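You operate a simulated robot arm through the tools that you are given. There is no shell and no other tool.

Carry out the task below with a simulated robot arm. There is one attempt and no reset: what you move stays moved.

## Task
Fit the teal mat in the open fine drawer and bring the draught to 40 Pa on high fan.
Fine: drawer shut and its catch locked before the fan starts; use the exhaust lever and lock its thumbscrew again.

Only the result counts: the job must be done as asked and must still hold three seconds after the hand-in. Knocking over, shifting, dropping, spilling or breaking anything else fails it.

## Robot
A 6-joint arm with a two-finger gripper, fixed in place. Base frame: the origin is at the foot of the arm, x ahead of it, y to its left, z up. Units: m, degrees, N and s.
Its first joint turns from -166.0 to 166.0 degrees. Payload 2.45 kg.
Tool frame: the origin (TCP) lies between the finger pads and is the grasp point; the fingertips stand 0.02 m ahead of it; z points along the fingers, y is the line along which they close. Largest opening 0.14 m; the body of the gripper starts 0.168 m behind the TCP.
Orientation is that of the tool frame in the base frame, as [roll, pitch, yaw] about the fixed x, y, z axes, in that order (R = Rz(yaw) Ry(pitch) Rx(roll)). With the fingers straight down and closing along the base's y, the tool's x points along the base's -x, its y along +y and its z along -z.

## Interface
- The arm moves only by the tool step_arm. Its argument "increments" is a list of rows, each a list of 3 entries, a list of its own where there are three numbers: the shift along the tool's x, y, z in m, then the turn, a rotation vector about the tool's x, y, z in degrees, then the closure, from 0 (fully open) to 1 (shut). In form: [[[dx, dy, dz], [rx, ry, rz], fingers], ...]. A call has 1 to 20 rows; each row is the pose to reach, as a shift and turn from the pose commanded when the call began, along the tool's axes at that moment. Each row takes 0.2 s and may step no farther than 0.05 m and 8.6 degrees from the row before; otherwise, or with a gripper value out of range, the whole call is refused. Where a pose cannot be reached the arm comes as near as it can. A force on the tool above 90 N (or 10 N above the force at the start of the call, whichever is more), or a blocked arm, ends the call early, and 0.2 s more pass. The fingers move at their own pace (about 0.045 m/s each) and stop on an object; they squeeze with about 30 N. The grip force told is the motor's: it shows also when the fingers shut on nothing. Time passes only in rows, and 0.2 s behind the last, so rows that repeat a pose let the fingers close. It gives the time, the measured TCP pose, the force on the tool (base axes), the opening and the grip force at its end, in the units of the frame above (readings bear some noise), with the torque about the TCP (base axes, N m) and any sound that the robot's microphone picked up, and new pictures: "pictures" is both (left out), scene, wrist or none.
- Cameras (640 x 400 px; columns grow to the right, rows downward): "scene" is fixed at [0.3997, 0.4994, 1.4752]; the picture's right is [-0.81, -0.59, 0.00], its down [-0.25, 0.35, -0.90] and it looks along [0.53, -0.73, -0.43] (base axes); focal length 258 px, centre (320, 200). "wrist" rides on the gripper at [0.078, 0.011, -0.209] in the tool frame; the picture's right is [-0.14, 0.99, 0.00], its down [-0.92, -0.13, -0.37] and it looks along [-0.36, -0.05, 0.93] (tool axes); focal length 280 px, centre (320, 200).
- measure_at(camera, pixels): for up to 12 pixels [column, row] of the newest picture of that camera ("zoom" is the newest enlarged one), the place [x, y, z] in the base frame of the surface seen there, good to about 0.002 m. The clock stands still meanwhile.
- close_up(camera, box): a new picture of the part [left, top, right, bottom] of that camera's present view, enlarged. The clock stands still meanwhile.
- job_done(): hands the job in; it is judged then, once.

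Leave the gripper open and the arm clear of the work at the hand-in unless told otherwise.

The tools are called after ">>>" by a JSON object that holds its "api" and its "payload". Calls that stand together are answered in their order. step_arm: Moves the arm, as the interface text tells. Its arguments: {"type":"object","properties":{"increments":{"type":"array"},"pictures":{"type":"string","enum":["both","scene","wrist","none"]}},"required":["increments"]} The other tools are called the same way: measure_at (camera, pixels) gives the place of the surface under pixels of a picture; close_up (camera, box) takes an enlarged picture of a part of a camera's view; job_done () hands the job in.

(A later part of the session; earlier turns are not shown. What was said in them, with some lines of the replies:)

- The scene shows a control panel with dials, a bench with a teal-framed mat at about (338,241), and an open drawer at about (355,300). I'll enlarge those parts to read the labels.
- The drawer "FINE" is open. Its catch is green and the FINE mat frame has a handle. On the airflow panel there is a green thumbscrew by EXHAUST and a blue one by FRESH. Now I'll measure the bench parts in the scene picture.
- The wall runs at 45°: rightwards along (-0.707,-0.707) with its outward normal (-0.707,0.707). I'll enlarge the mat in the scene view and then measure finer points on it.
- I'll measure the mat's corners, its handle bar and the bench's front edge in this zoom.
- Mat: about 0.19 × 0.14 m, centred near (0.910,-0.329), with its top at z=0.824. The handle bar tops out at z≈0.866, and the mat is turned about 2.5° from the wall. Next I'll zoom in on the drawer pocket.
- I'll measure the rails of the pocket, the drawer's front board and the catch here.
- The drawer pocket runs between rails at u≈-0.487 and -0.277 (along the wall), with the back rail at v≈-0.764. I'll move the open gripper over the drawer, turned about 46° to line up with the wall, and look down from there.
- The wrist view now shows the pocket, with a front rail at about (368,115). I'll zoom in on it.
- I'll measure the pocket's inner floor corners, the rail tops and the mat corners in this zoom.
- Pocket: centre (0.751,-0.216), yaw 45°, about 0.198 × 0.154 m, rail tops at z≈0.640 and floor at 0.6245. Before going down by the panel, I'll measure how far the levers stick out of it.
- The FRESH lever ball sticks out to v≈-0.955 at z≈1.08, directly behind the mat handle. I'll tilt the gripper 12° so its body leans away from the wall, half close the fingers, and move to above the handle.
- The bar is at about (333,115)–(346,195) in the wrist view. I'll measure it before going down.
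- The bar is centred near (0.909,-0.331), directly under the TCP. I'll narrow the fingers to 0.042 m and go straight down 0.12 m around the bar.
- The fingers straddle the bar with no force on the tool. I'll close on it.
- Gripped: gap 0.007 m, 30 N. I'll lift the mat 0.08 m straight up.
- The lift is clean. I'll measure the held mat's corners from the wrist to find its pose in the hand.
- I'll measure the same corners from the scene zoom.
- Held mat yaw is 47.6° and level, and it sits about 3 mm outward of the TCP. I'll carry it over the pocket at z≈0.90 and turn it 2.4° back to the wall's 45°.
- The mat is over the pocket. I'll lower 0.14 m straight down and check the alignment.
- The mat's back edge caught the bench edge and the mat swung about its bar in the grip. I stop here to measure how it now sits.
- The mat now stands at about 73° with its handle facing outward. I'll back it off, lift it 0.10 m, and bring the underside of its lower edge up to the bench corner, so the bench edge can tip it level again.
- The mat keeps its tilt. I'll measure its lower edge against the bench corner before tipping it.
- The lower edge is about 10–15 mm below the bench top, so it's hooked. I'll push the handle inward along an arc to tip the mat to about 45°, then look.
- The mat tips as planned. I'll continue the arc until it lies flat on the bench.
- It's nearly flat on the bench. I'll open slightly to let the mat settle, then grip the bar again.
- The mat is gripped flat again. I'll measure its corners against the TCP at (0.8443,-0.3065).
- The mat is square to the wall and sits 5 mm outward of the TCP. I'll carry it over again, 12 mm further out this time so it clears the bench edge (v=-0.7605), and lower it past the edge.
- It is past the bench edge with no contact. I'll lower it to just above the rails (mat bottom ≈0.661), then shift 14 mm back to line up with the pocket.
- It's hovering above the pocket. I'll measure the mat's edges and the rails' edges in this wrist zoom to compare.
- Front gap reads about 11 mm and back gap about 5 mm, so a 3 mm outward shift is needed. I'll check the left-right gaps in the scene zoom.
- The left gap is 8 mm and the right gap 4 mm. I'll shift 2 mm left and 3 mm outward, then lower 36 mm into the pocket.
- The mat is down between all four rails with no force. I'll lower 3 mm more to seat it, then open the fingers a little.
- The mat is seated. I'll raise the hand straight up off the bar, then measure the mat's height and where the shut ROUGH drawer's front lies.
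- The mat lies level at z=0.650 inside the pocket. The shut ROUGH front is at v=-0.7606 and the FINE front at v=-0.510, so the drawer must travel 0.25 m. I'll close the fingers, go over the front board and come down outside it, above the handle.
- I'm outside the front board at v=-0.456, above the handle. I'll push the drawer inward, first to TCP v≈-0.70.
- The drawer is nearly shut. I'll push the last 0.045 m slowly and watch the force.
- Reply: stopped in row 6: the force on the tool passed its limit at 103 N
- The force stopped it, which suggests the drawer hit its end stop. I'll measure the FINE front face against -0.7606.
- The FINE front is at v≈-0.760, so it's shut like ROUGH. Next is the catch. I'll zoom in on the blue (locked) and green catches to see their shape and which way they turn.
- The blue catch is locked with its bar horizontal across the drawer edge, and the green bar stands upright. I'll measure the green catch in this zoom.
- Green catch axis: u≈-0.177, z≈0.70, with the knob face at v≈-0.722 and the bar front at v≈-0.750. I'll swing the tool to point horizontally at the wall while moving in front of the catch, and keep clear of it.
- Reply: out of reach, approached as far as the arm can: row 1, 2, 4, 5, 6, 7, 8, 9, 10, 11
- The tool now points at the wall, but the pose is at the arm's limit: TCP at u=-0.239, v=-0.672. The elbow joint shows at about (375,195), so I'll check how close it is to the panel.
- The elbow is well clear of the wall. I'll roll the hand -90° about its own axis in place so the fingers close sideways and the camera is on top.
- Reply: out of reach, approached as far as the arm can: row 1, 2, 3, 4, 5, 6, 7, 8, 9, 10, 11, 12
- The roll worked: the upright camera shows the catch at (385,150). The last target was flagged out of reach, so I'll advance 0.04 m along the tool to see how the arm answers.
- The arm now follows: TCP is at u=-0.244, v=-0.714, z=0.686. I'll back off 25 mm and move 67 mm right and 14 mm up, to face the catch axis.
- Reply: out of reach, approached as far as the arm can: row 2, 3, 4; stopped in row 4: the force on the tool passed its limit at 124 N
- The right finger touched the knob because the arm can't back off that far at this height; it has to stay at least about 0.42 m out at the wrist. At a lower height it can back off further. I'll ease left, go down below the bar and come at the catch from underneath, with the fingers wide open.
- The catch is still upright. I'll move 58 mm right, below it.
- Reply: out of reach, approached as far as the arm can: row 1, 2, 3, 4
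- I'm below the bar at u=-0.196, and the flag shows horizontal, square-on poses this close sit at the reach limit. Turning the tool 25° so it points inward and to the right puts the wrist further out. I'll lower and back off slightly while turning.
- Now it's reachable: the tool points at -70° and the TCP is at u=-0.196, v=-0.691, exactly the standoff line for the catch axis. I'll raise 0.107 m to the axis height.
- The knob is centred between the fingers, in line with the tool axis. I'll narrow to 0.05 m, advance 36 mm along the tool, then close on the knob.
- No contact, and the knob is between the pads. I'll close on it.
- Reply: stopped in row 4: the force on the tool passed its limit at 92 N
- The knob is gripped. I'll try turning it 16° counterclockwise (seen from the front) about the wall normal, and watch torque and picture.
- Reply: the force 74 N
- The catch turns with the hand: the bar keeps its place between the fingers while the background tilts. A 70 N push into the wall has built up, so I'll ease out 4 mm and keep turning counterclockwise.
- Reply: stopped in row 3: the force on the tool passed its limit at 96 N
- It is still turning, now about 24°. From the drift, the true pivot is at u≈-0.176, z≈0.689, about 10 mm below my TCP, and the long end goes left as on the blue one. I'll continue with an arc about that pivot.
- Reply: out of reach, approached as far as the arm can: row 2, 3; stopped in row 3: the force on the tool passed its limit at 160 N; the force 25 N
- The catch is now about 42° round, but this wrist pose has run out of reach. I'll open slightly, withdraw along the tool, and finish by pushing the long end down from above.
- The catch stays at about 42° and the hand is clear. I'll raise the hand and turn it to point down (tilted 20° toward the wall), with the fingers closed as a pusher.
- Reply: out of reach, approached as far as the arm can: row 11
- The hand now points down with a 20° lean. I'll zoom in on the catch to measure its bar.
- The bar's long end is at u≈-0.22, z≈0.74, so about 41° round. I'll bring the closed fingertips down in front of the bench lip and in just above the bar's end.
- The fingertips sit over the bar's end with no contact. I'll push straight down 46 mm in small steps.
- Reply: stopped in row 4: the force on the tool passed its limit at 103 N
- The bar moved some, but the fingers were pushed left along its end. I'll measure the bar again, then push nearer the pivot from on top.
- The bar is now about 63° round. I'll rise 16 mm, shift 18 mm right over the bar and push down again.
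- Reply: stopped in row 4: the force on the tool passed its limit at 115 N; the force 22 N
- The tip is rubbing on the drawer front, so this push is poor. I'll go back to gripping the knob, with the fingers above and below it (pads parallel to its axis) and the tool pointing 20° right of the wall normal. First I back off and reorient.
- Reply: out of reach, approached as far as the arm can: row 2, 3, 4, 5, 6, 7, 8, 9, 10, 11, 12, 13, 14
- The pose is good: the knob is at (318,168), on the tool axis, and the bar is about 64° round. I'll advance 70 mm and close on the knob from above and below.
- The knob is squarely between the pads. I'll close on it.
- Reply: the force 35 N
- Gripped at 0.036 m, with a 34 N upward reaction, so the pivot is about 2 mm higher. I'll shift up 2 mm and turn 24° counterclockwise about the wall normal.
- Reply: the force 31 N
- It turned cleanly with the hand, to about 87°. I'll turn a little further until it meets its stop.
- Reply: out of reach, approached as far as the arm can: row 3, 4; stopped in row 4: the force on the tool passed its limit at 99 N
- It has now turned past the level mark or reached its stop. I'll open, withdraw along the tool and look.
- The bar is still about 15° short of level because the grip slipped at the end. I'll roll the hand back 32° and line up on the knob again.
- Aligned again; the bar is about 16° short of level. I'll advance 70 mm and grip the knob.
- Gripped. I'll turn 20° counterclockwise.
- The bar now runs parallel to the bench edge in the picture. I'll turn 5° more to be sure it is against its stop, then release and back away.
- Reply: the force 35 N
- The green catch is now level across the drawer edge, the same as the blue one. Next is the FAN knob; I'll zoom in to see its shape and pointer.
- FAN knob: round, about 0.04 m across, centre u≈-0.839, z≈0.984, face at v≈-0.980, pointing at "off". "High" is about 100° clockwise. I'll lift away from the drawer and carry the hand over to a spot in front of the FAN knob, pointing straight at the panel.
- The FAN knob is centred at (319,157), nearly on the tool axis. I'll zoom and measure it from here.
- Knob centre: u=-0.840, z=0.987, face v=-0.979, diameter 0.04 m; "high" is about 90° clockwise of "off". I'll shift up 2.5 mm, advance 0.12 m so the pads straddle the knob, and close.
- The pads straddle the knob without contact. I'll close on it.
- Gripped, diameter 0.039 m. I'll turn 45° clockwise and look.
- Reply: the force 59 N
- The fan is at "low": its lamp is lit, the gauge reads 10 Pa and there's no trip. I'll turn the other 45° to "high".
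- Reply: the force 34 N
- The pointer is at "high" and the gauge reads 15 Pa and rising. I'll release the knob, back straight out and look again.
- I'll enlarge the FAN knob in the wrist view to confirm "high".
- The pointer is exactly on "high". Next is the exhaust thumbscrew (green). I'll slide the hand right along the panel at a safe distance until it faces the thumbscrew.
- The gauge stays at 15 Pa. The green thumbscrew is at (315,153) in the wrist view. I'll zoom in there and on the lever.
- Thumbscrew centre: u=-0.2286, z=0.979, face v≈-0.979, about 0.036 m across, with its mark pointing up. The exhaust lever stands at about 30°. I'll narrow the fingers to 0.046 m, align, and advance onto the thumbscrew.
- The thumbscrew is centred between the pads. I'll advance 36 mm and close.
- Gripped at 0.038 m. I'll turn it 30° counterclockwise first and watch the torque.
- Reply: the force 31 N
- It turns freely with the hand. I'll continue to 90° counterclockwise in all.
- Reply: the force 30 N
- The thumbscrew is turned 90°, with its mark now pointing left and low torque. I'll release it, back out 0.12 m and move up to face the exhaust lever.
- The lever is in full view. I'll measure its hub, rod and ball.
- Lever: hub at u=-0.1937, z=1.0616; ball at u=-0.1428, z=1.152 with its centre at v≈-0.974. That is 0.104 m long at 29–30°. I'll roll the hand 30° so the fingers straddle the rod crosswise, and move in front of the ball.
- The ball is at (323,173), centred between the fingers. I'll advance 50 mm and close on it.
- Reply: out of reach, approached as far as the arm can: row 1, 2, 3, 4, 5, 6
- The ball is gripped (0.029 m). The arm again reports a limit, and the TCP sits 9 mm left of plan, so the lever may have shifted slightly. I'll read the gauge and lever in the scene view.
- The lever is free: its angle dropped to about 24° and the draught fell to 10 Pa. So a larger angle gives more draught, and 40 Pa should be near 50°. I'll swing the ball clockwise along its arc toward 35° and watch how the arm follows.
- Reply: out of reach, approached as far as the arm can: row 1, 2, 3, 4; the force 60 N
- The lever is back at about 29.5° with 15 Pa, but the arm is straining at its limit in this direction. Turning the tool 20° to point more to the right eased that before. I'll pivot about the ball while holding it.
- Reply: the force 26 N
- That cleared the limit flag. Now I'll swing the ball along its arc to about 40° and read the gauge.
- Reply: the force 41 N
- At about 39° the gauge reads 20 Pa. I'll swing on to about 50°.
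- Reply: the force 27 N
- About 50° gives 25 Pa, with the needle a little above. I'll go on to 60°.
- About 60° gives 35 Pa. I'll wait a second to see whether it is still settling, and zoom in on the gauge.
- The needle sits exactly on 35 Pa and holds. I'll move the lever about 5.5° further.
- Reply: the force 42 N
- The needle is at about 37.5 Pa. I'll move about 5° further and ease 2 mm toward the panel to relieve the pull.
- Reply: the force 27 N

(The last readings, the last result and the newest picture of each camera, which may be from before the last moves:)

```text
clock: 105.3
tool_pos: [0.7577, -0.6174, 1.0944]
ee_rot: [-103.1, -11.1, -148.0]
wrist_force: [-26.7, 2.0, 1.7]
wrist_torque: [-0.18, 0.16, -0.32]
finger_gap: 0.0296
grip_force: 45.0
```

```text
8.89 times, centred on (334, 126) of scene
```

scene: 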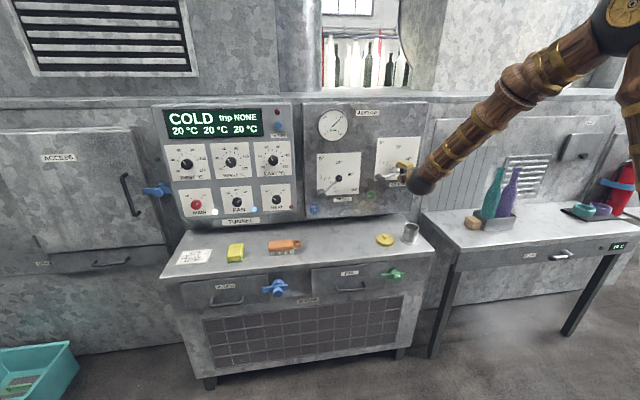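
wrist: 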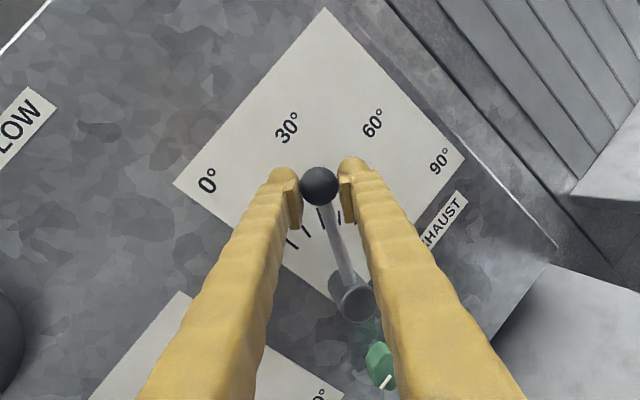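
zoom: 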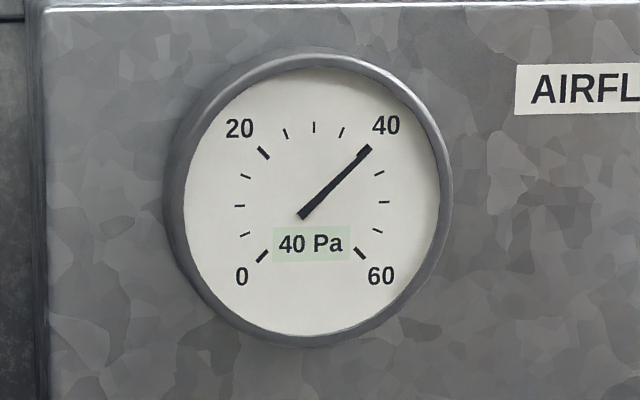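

The needle is exactly on 40 Pa. I'll open the fingers gently without moving, then check the gauge again.

>>> {"api": "step_arm", "payload": {"increments": [[[0, 0, 0], [0, 0, 0], 0.76], [[0, 0, 0], [0, 0, 0], 0.72], [[0, 0, 0], [0, 0, 0], 0.66], [[0, 0, 0], [0, 0, 0], 0.62], [[0, 0, 0], [0, 0, 0], 0.62]], "pictures": "both"}}

>>> {"api": "close_up", "payload": {"camera": "scene", "box": [312, 103, 356, 148]}}

```text
clock: 106.5
tool_pos: [0.7589, -0.6173, 1.0943]
ee_rot: [-103.0, -11.1, -148.0]
wrist_force: [0.2, -0.9, -0.9]
wrist_torque: [0.01, -0.02, 0.0]
finger_gap: 0.0531
grip_force: 0.1
```

scene: 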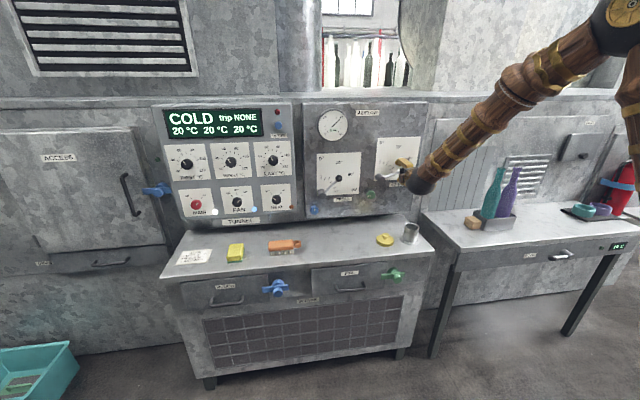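
wrist: 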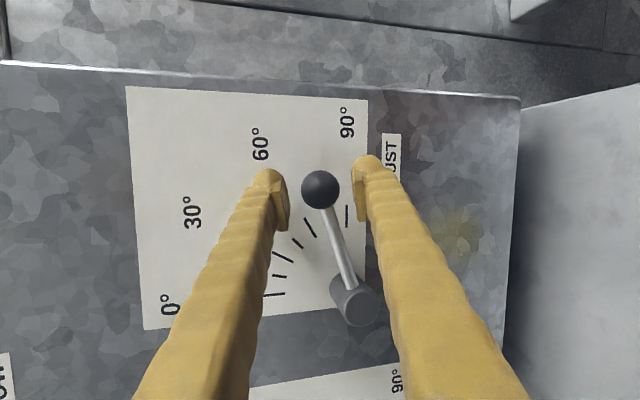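

```text
8.89 times, centred on (334, 126) of scene
```

zoom: 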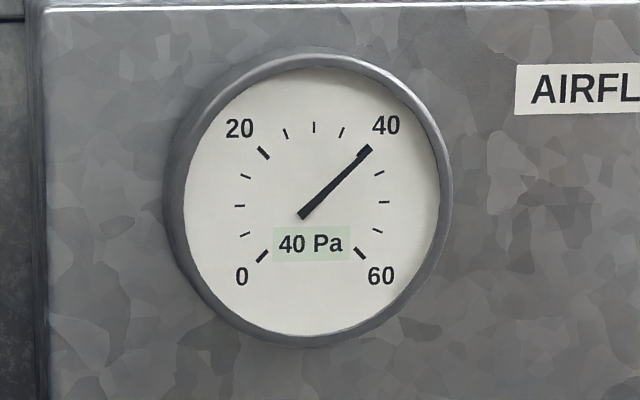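

40 Pa holds with the ball released. I'll back straight out along the tool, then turn and move to face the thumbscrew again, with the fingers closing sideways.

>>> {"api": "step_arm", "payload": {"increments": [[[0, 0, -0.035], [0, 0, 0], 0.62], [[0, 0, -0.08], [0, 0, 0], 0.62], [[0, 0, -0.12], [0, 0, 0], 0.62], [[-0.012, 0.0123, -0.1194], [2.17, 0, -7.95], 0.67], [[-0.024, 0.0246, -0.1189], [4.34, 0, -15.9], 0.67], [[-0.036, 0.0368, -0.1183], [6.51, 0, -23.85], 0.67], [[-0.048, 0.0491, -0.1177], [8.68, 0, -31.8], 0.67], [[-0.06, 0.0614, -0.1172], [10.85, 0, -39.75], 0.67], [[-0.0721, 0.0737, -0.1166], [13.02, 0, -47.7], 0.67], [[-0.0841, 0.086, -0.116], [15.19, 0, -55.65], 0.67], [[-0.0961, 0.0982, -0.1154], [17.36, 0, -63.6], 0.67], [[-0.1081, 0.1105, -0.1149], [19.53, 0, -71.55], 0.67], [[-0.1201, 0.1228, -0.1143], [21.7, 0, -79.5], 0.67], [[-0.1201, 0.1228, -0.1143], [21.7, 0, -79.5], 0.67]]}}

>>> {"api": "close_up", "payload": {"camera": "scene", "box": [296, 95, 440, 220]}}

```text
clock: 109.5
tool_pos: [0.7682, -0.4478, 0.9785]
ee_rot: [76.1, -89.8, 58.9]
wrist_force: [0.1, -0.7, -0.9]
wrist_torque: [0.02, -0.01, 0.04]
finger_gap: 0.0463
grip_force: 0.2
```

scene: 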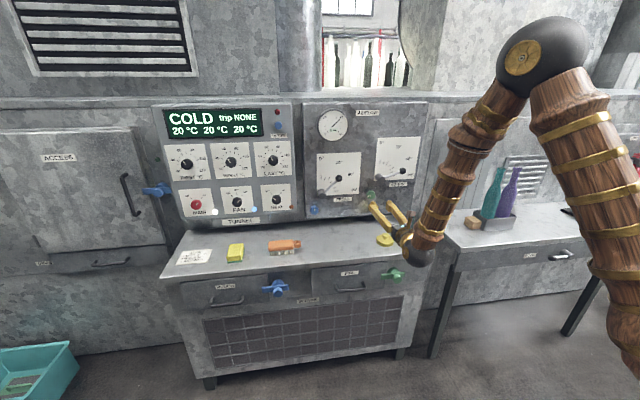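
wrist: 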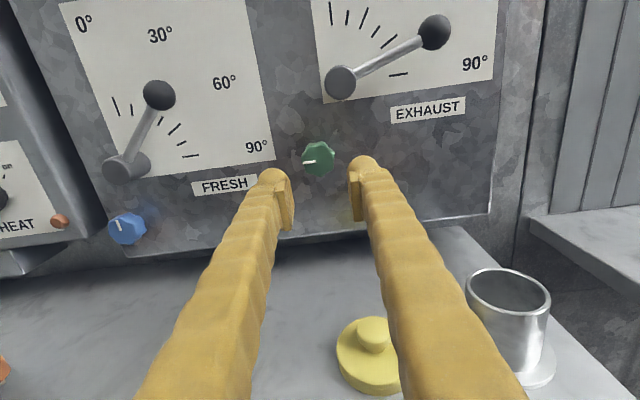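

```text
3.20 times, centred on (368, 158) of scene
```

zoom: 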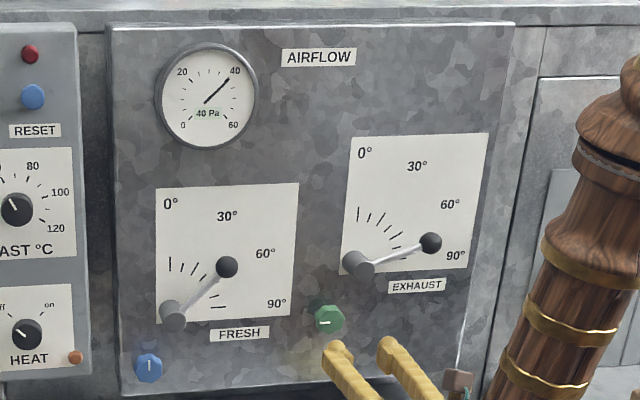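

40 Pa still holds, and the thumbscrew is at (318,158), on the tool axis. I'll advance 0.12 m and grip it.

>>> {"api": "step_arm", "payload": {"increments": [[[0, -0.001, 0.035], [0, 0, 0], 0.67], [[0, -0.001, 0.07], [0, 0, 0], 0.67], [[0, -0.001, 0.1], [0, 0, 0], 0.67], [[0, -0.001, 0.12], [0, 0, 0], 0.67], [[0, -0.001, 0.12], [0, 0, 0], 0.67], [[0, -0.001, 0.12], [0, 0, 0], 1], [[0, -0.001, 0.12], [0, 0, 0], 1], [[0, -0.001, 0.12], [0, 0, 0], 1]], "pictures": "wrist"}}

```text
clock: 111.3
tool_pos: [0.8567, -0.5296, 0.9798]
ee_rot: [19.4, -89.9, 115.6]
wrist_force: [30.8, 9.0, -1.9]
wrist_torque: [0.03, -0.03, 0.27]
finger_gap: 0.0375
grip_force: 45.1
```

wrist: 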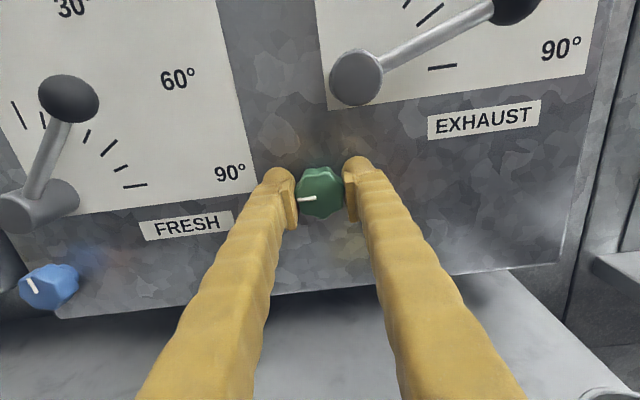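

Gripped. I'll turn it 90° clockwise, back to where its mark points up.

>>> {"api": "step_arm", "payload": {"increments": [[[0, -0.0015, 0], [0, 0, 7.5], 1], [[0, -0.0015, 0], [0, 0, 15], 1], [[0, -0.0015, 0], [0, 0, 22.5], 1], [[0, -0.0015, 0], [0, 0, 30], 1], [[0, -0.0015, 0], [0, 0, 37.5], 1], [[0, -0.0015, 0], [0, 0, 45], 1], [[0, -0.0015, 0], [0, 0, 52.5], 1], [[0, -0.0015, 0], [0, 0, 60], 1], [[0, -0.0015, 0], [0, 0, 67.5], 1], [[0, -0.0015, 0], [0, 0, 75], 1], [[0, -0.0015, 0], [0, 0, 82.5], 1], [[0, -0.0015, 0], [0, 0, 90], 1], [[0, -0.0015, 0], [0, 0, 92], 1], [[0, -0.0015, 0], [0, 0, 92], 1]]}}

>>> {"api": "close_up", "payload": {"camera": "scene", "box": [296, 95, 440, 220]}}

```text
clock: 114.3
tool_pos: [0.8551, -0.531, 0.9784]
ee_rot: [-90.0, 2.2, -135.2]
wrist_force: [-14.7, -23.5, -18.9]
wrist_torque: [-0.06, 0.3, -0.37]
finger_gap: 0.0375
grip_force: 45.2
```

scene: 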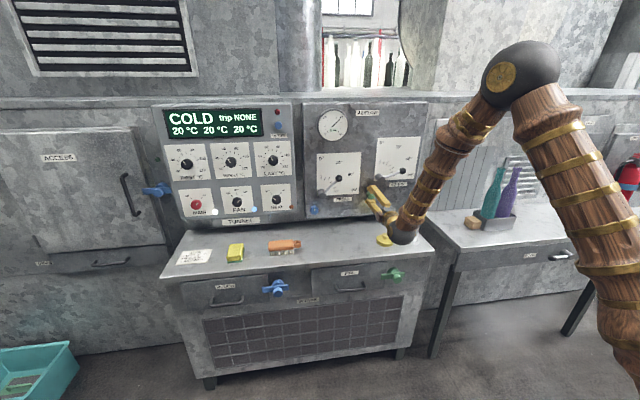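
wrist: 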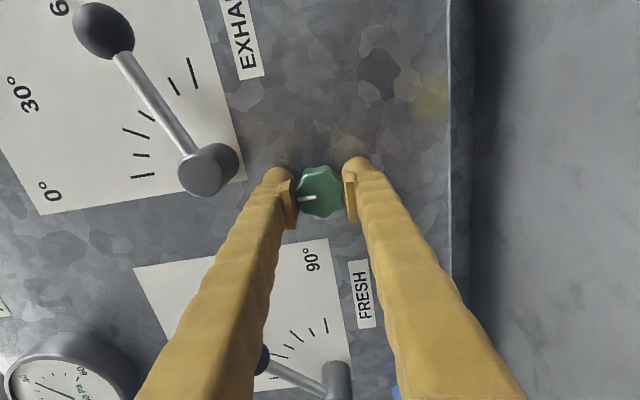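

```text
3.20 times, centred on (368, 158) of scene
```

zoom: 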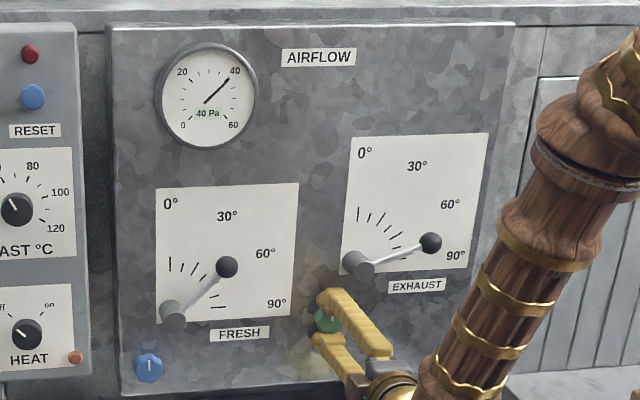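

The mark points up again. I'll release, back out and compare with the original picture.

>>> {"api": "step_arm", "payload": {"increments": [[[0, 0, 0], [0, 0, 0], 0.8], [[0, 0, 0], [0, 0, 0], 0.67], [[0, 0, -0.02], [0, 0, 0], 0.67], [[0, 0, -0.06], [0, 0, 0], 0.67], [[0, 0, -0.1], [0, 0, 0], 0.67], [[0, 0, -0.14], [0, 0, 0], 0.67], [[0, 0, -0.14], [0, 0, 0], 0.67]]}}

>>> {"api": "close_up", "payload": {"camera": "scene", "box": [350, 125, 430, 215]}}

>>> {"api": "close_up", "payload": {"camera": "scene", "box": [312, 103, 356, 148]}}

>>> {"api": "close_up", "payload": {"camera": "wrist", "box": [100, 60, 380, 235]}}

```text
clock: 116.0
tool_pos: [0.7557, -0.4317, 0.9792]
ee_rot: [-90.0, 2.1, -135.2]
wrist_force: [-0.7, -0.5, 1.0]
wrist_torque: [0.0, 0.02, 0.01]
finger_gap: 0.0462
grip_force: 0.1
```

scene: 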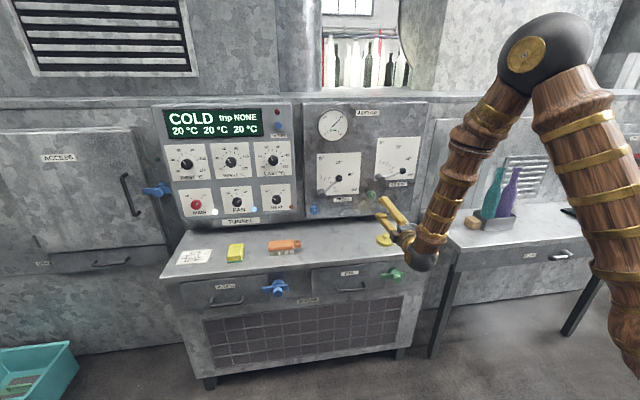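
wrist: 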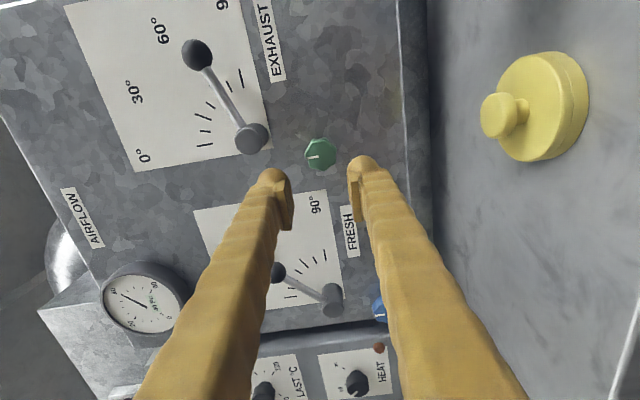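

```text
4.44 times, centred on (390, 170) of scene
```

zoom: 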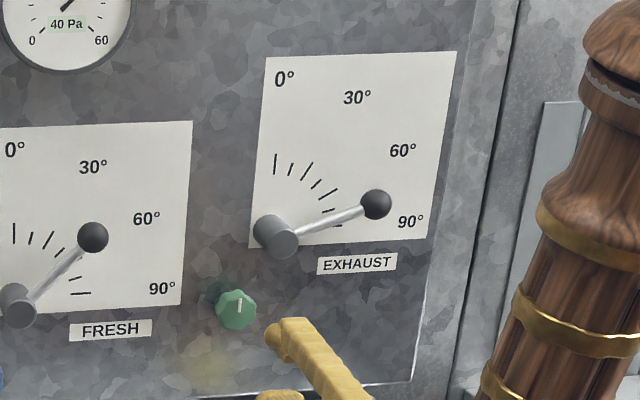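

```text
8.89 times, centred on (334, 126) of scene
```

zoom: 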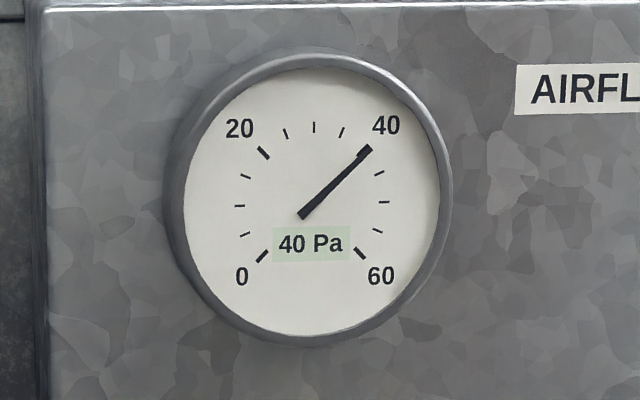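

```text
2.29 times, centred on (240, 148) of wrist
```

zoom: 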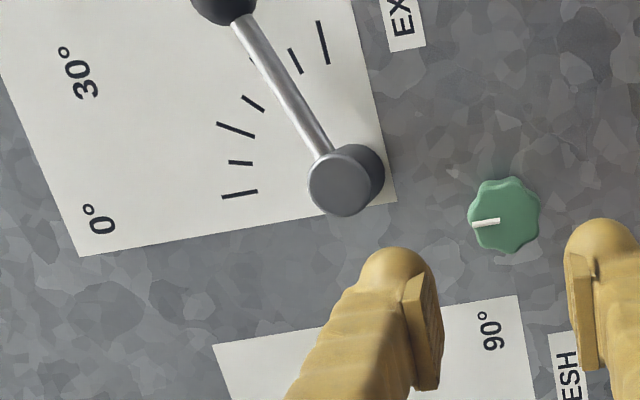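

The thumbscrew mark is upright as at the start, and the gauge holds 40 Pa. I'll withdraw further with the gripper open, then check the catch, the fan and the bench once more.

>>> {"api": "step_arm", "payload": {"increments": [[[0, 0, -0.04], [0, 0, 0], 0.4], [[0, -0.01, -0.08], [0, 0, 0], 0.2], [[0, -0.03, -0.11], [0, 0, 0], 0], [[0, -0.06, -0.13], [0, 0, 0], 0], [[0, -0.09, -0.14], [0, 0, 0], 0], [[0, -0.12, -0.14], [0, 0, 0], 0], [[0, -0.15, -0.14], [0, 0, 0], 0], [[0, -0.15, -0.14], [0, 0, 0], 0], [[0, -0.15, -0.14], [0, 0, 0], 0]]}}

>>> {"api": "close_up", "payload": {"camera": "scene", "box": [150, 90, 440, 270]}}

>>> {"api": "close_up", "payload": {"camera": "scene", "box": [250, 235, 430, 320]}}

```text
clock: 118.0
tool_pos: [0.6615, -0.3388, 1.1326]
ee_rot: [-90.0, 2.0, -135.1]
wrist_force: [0.3, 0.0, 0.5]
wrist_torque: [0.03, 0.02, 0.03]
finger_gap: 0.1399
grip_force: 0.0
out of reach, approached as far as the arm can: row 3, 4, 5, 6, 7, 8, 9
```

scene: 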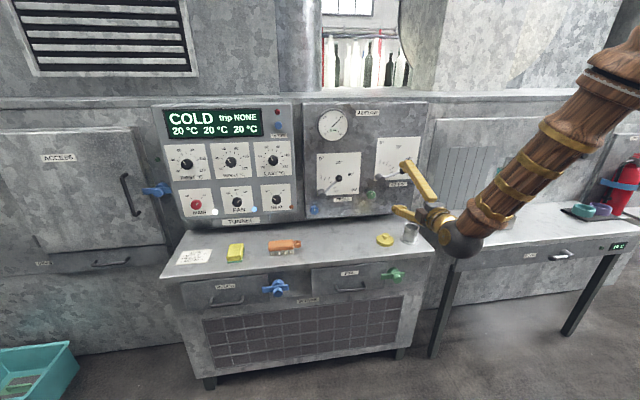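
wrist: 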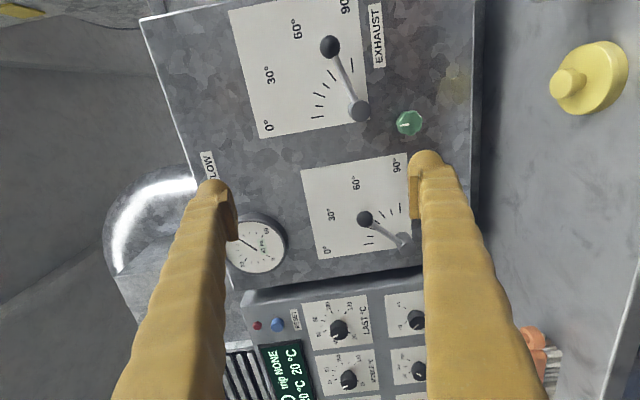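

```text
2.21 times, centred on (295, 180) of scene
```

zoom: 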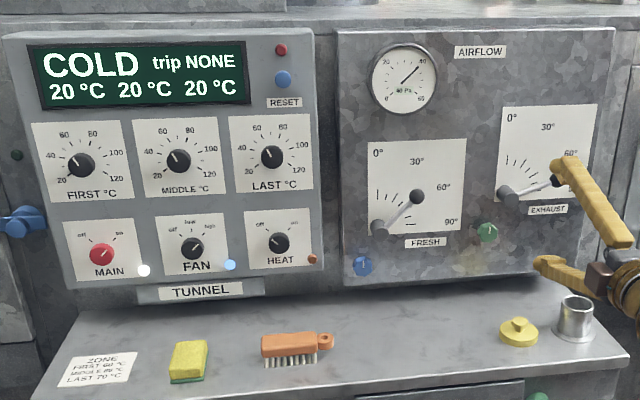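

```text
3.56 times, centred on (340, 278) of scene
```

zoom: 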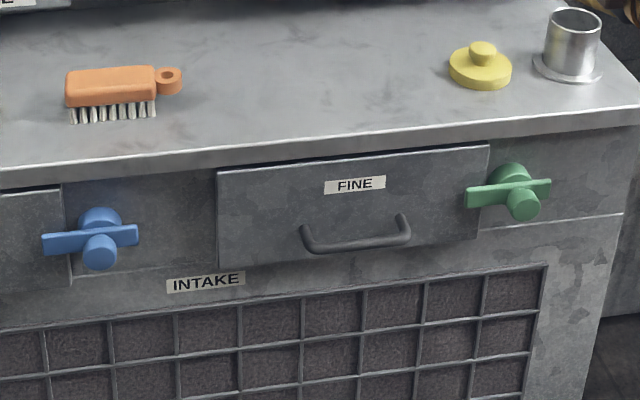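

Final check:
- **Drawer:** FINE is shut and its green catch lies level like the blue one.
- **Fan:** on "high", lamp lit, trip NONE.
- **Draught:** the gauge reads 40 Pa.
- **Exhaust:** the lever is set, and its thumbscrew mark is upright again.
- **Surroundings:** the bench items and FRESH lever are unmoved.
- **Arm:** the gripper is open and clear.

I'm handing in.

>>> {"api": "job_done", "payload": {}}

```text
The job is handed in.
```

I handed the job in with everything set as asked. I don't have the verdict, only that the hand-in was accepted.

- **Mat:** the teal mat lies flat in the pocket of the FINE drawer, with its top level at about 0.65 m.
- **Drawer:** FINE was shut and its green catch locked (level, like the blue one) before the fan was switched on.
- **Fan:** it is on "high", with its lamp lit and no trip showing.
- **Draught:** the gauge reads 40 Pa. I set it with the exhaust lever only, and it held there once the lever was released and locked.
- **Thumbscrew:** the exhaust thumbscrew is locked again, with its mark upright as at the start.

Some steps went less smoothly, though nothing looked moved or damaged afterwards:

- **Mat placement:** on the first try the mat's back edge caught the bench edge. It swung in the grip, so I re-levelled it on the bench before fitting it.
- **Shutting and locking the drawer:** force stops tripped several times, with a peak of about 160 N while turning the catch.

At the hand-in the gripper was open and the arm clear. The FRESH lever and bench items looked unmoved.
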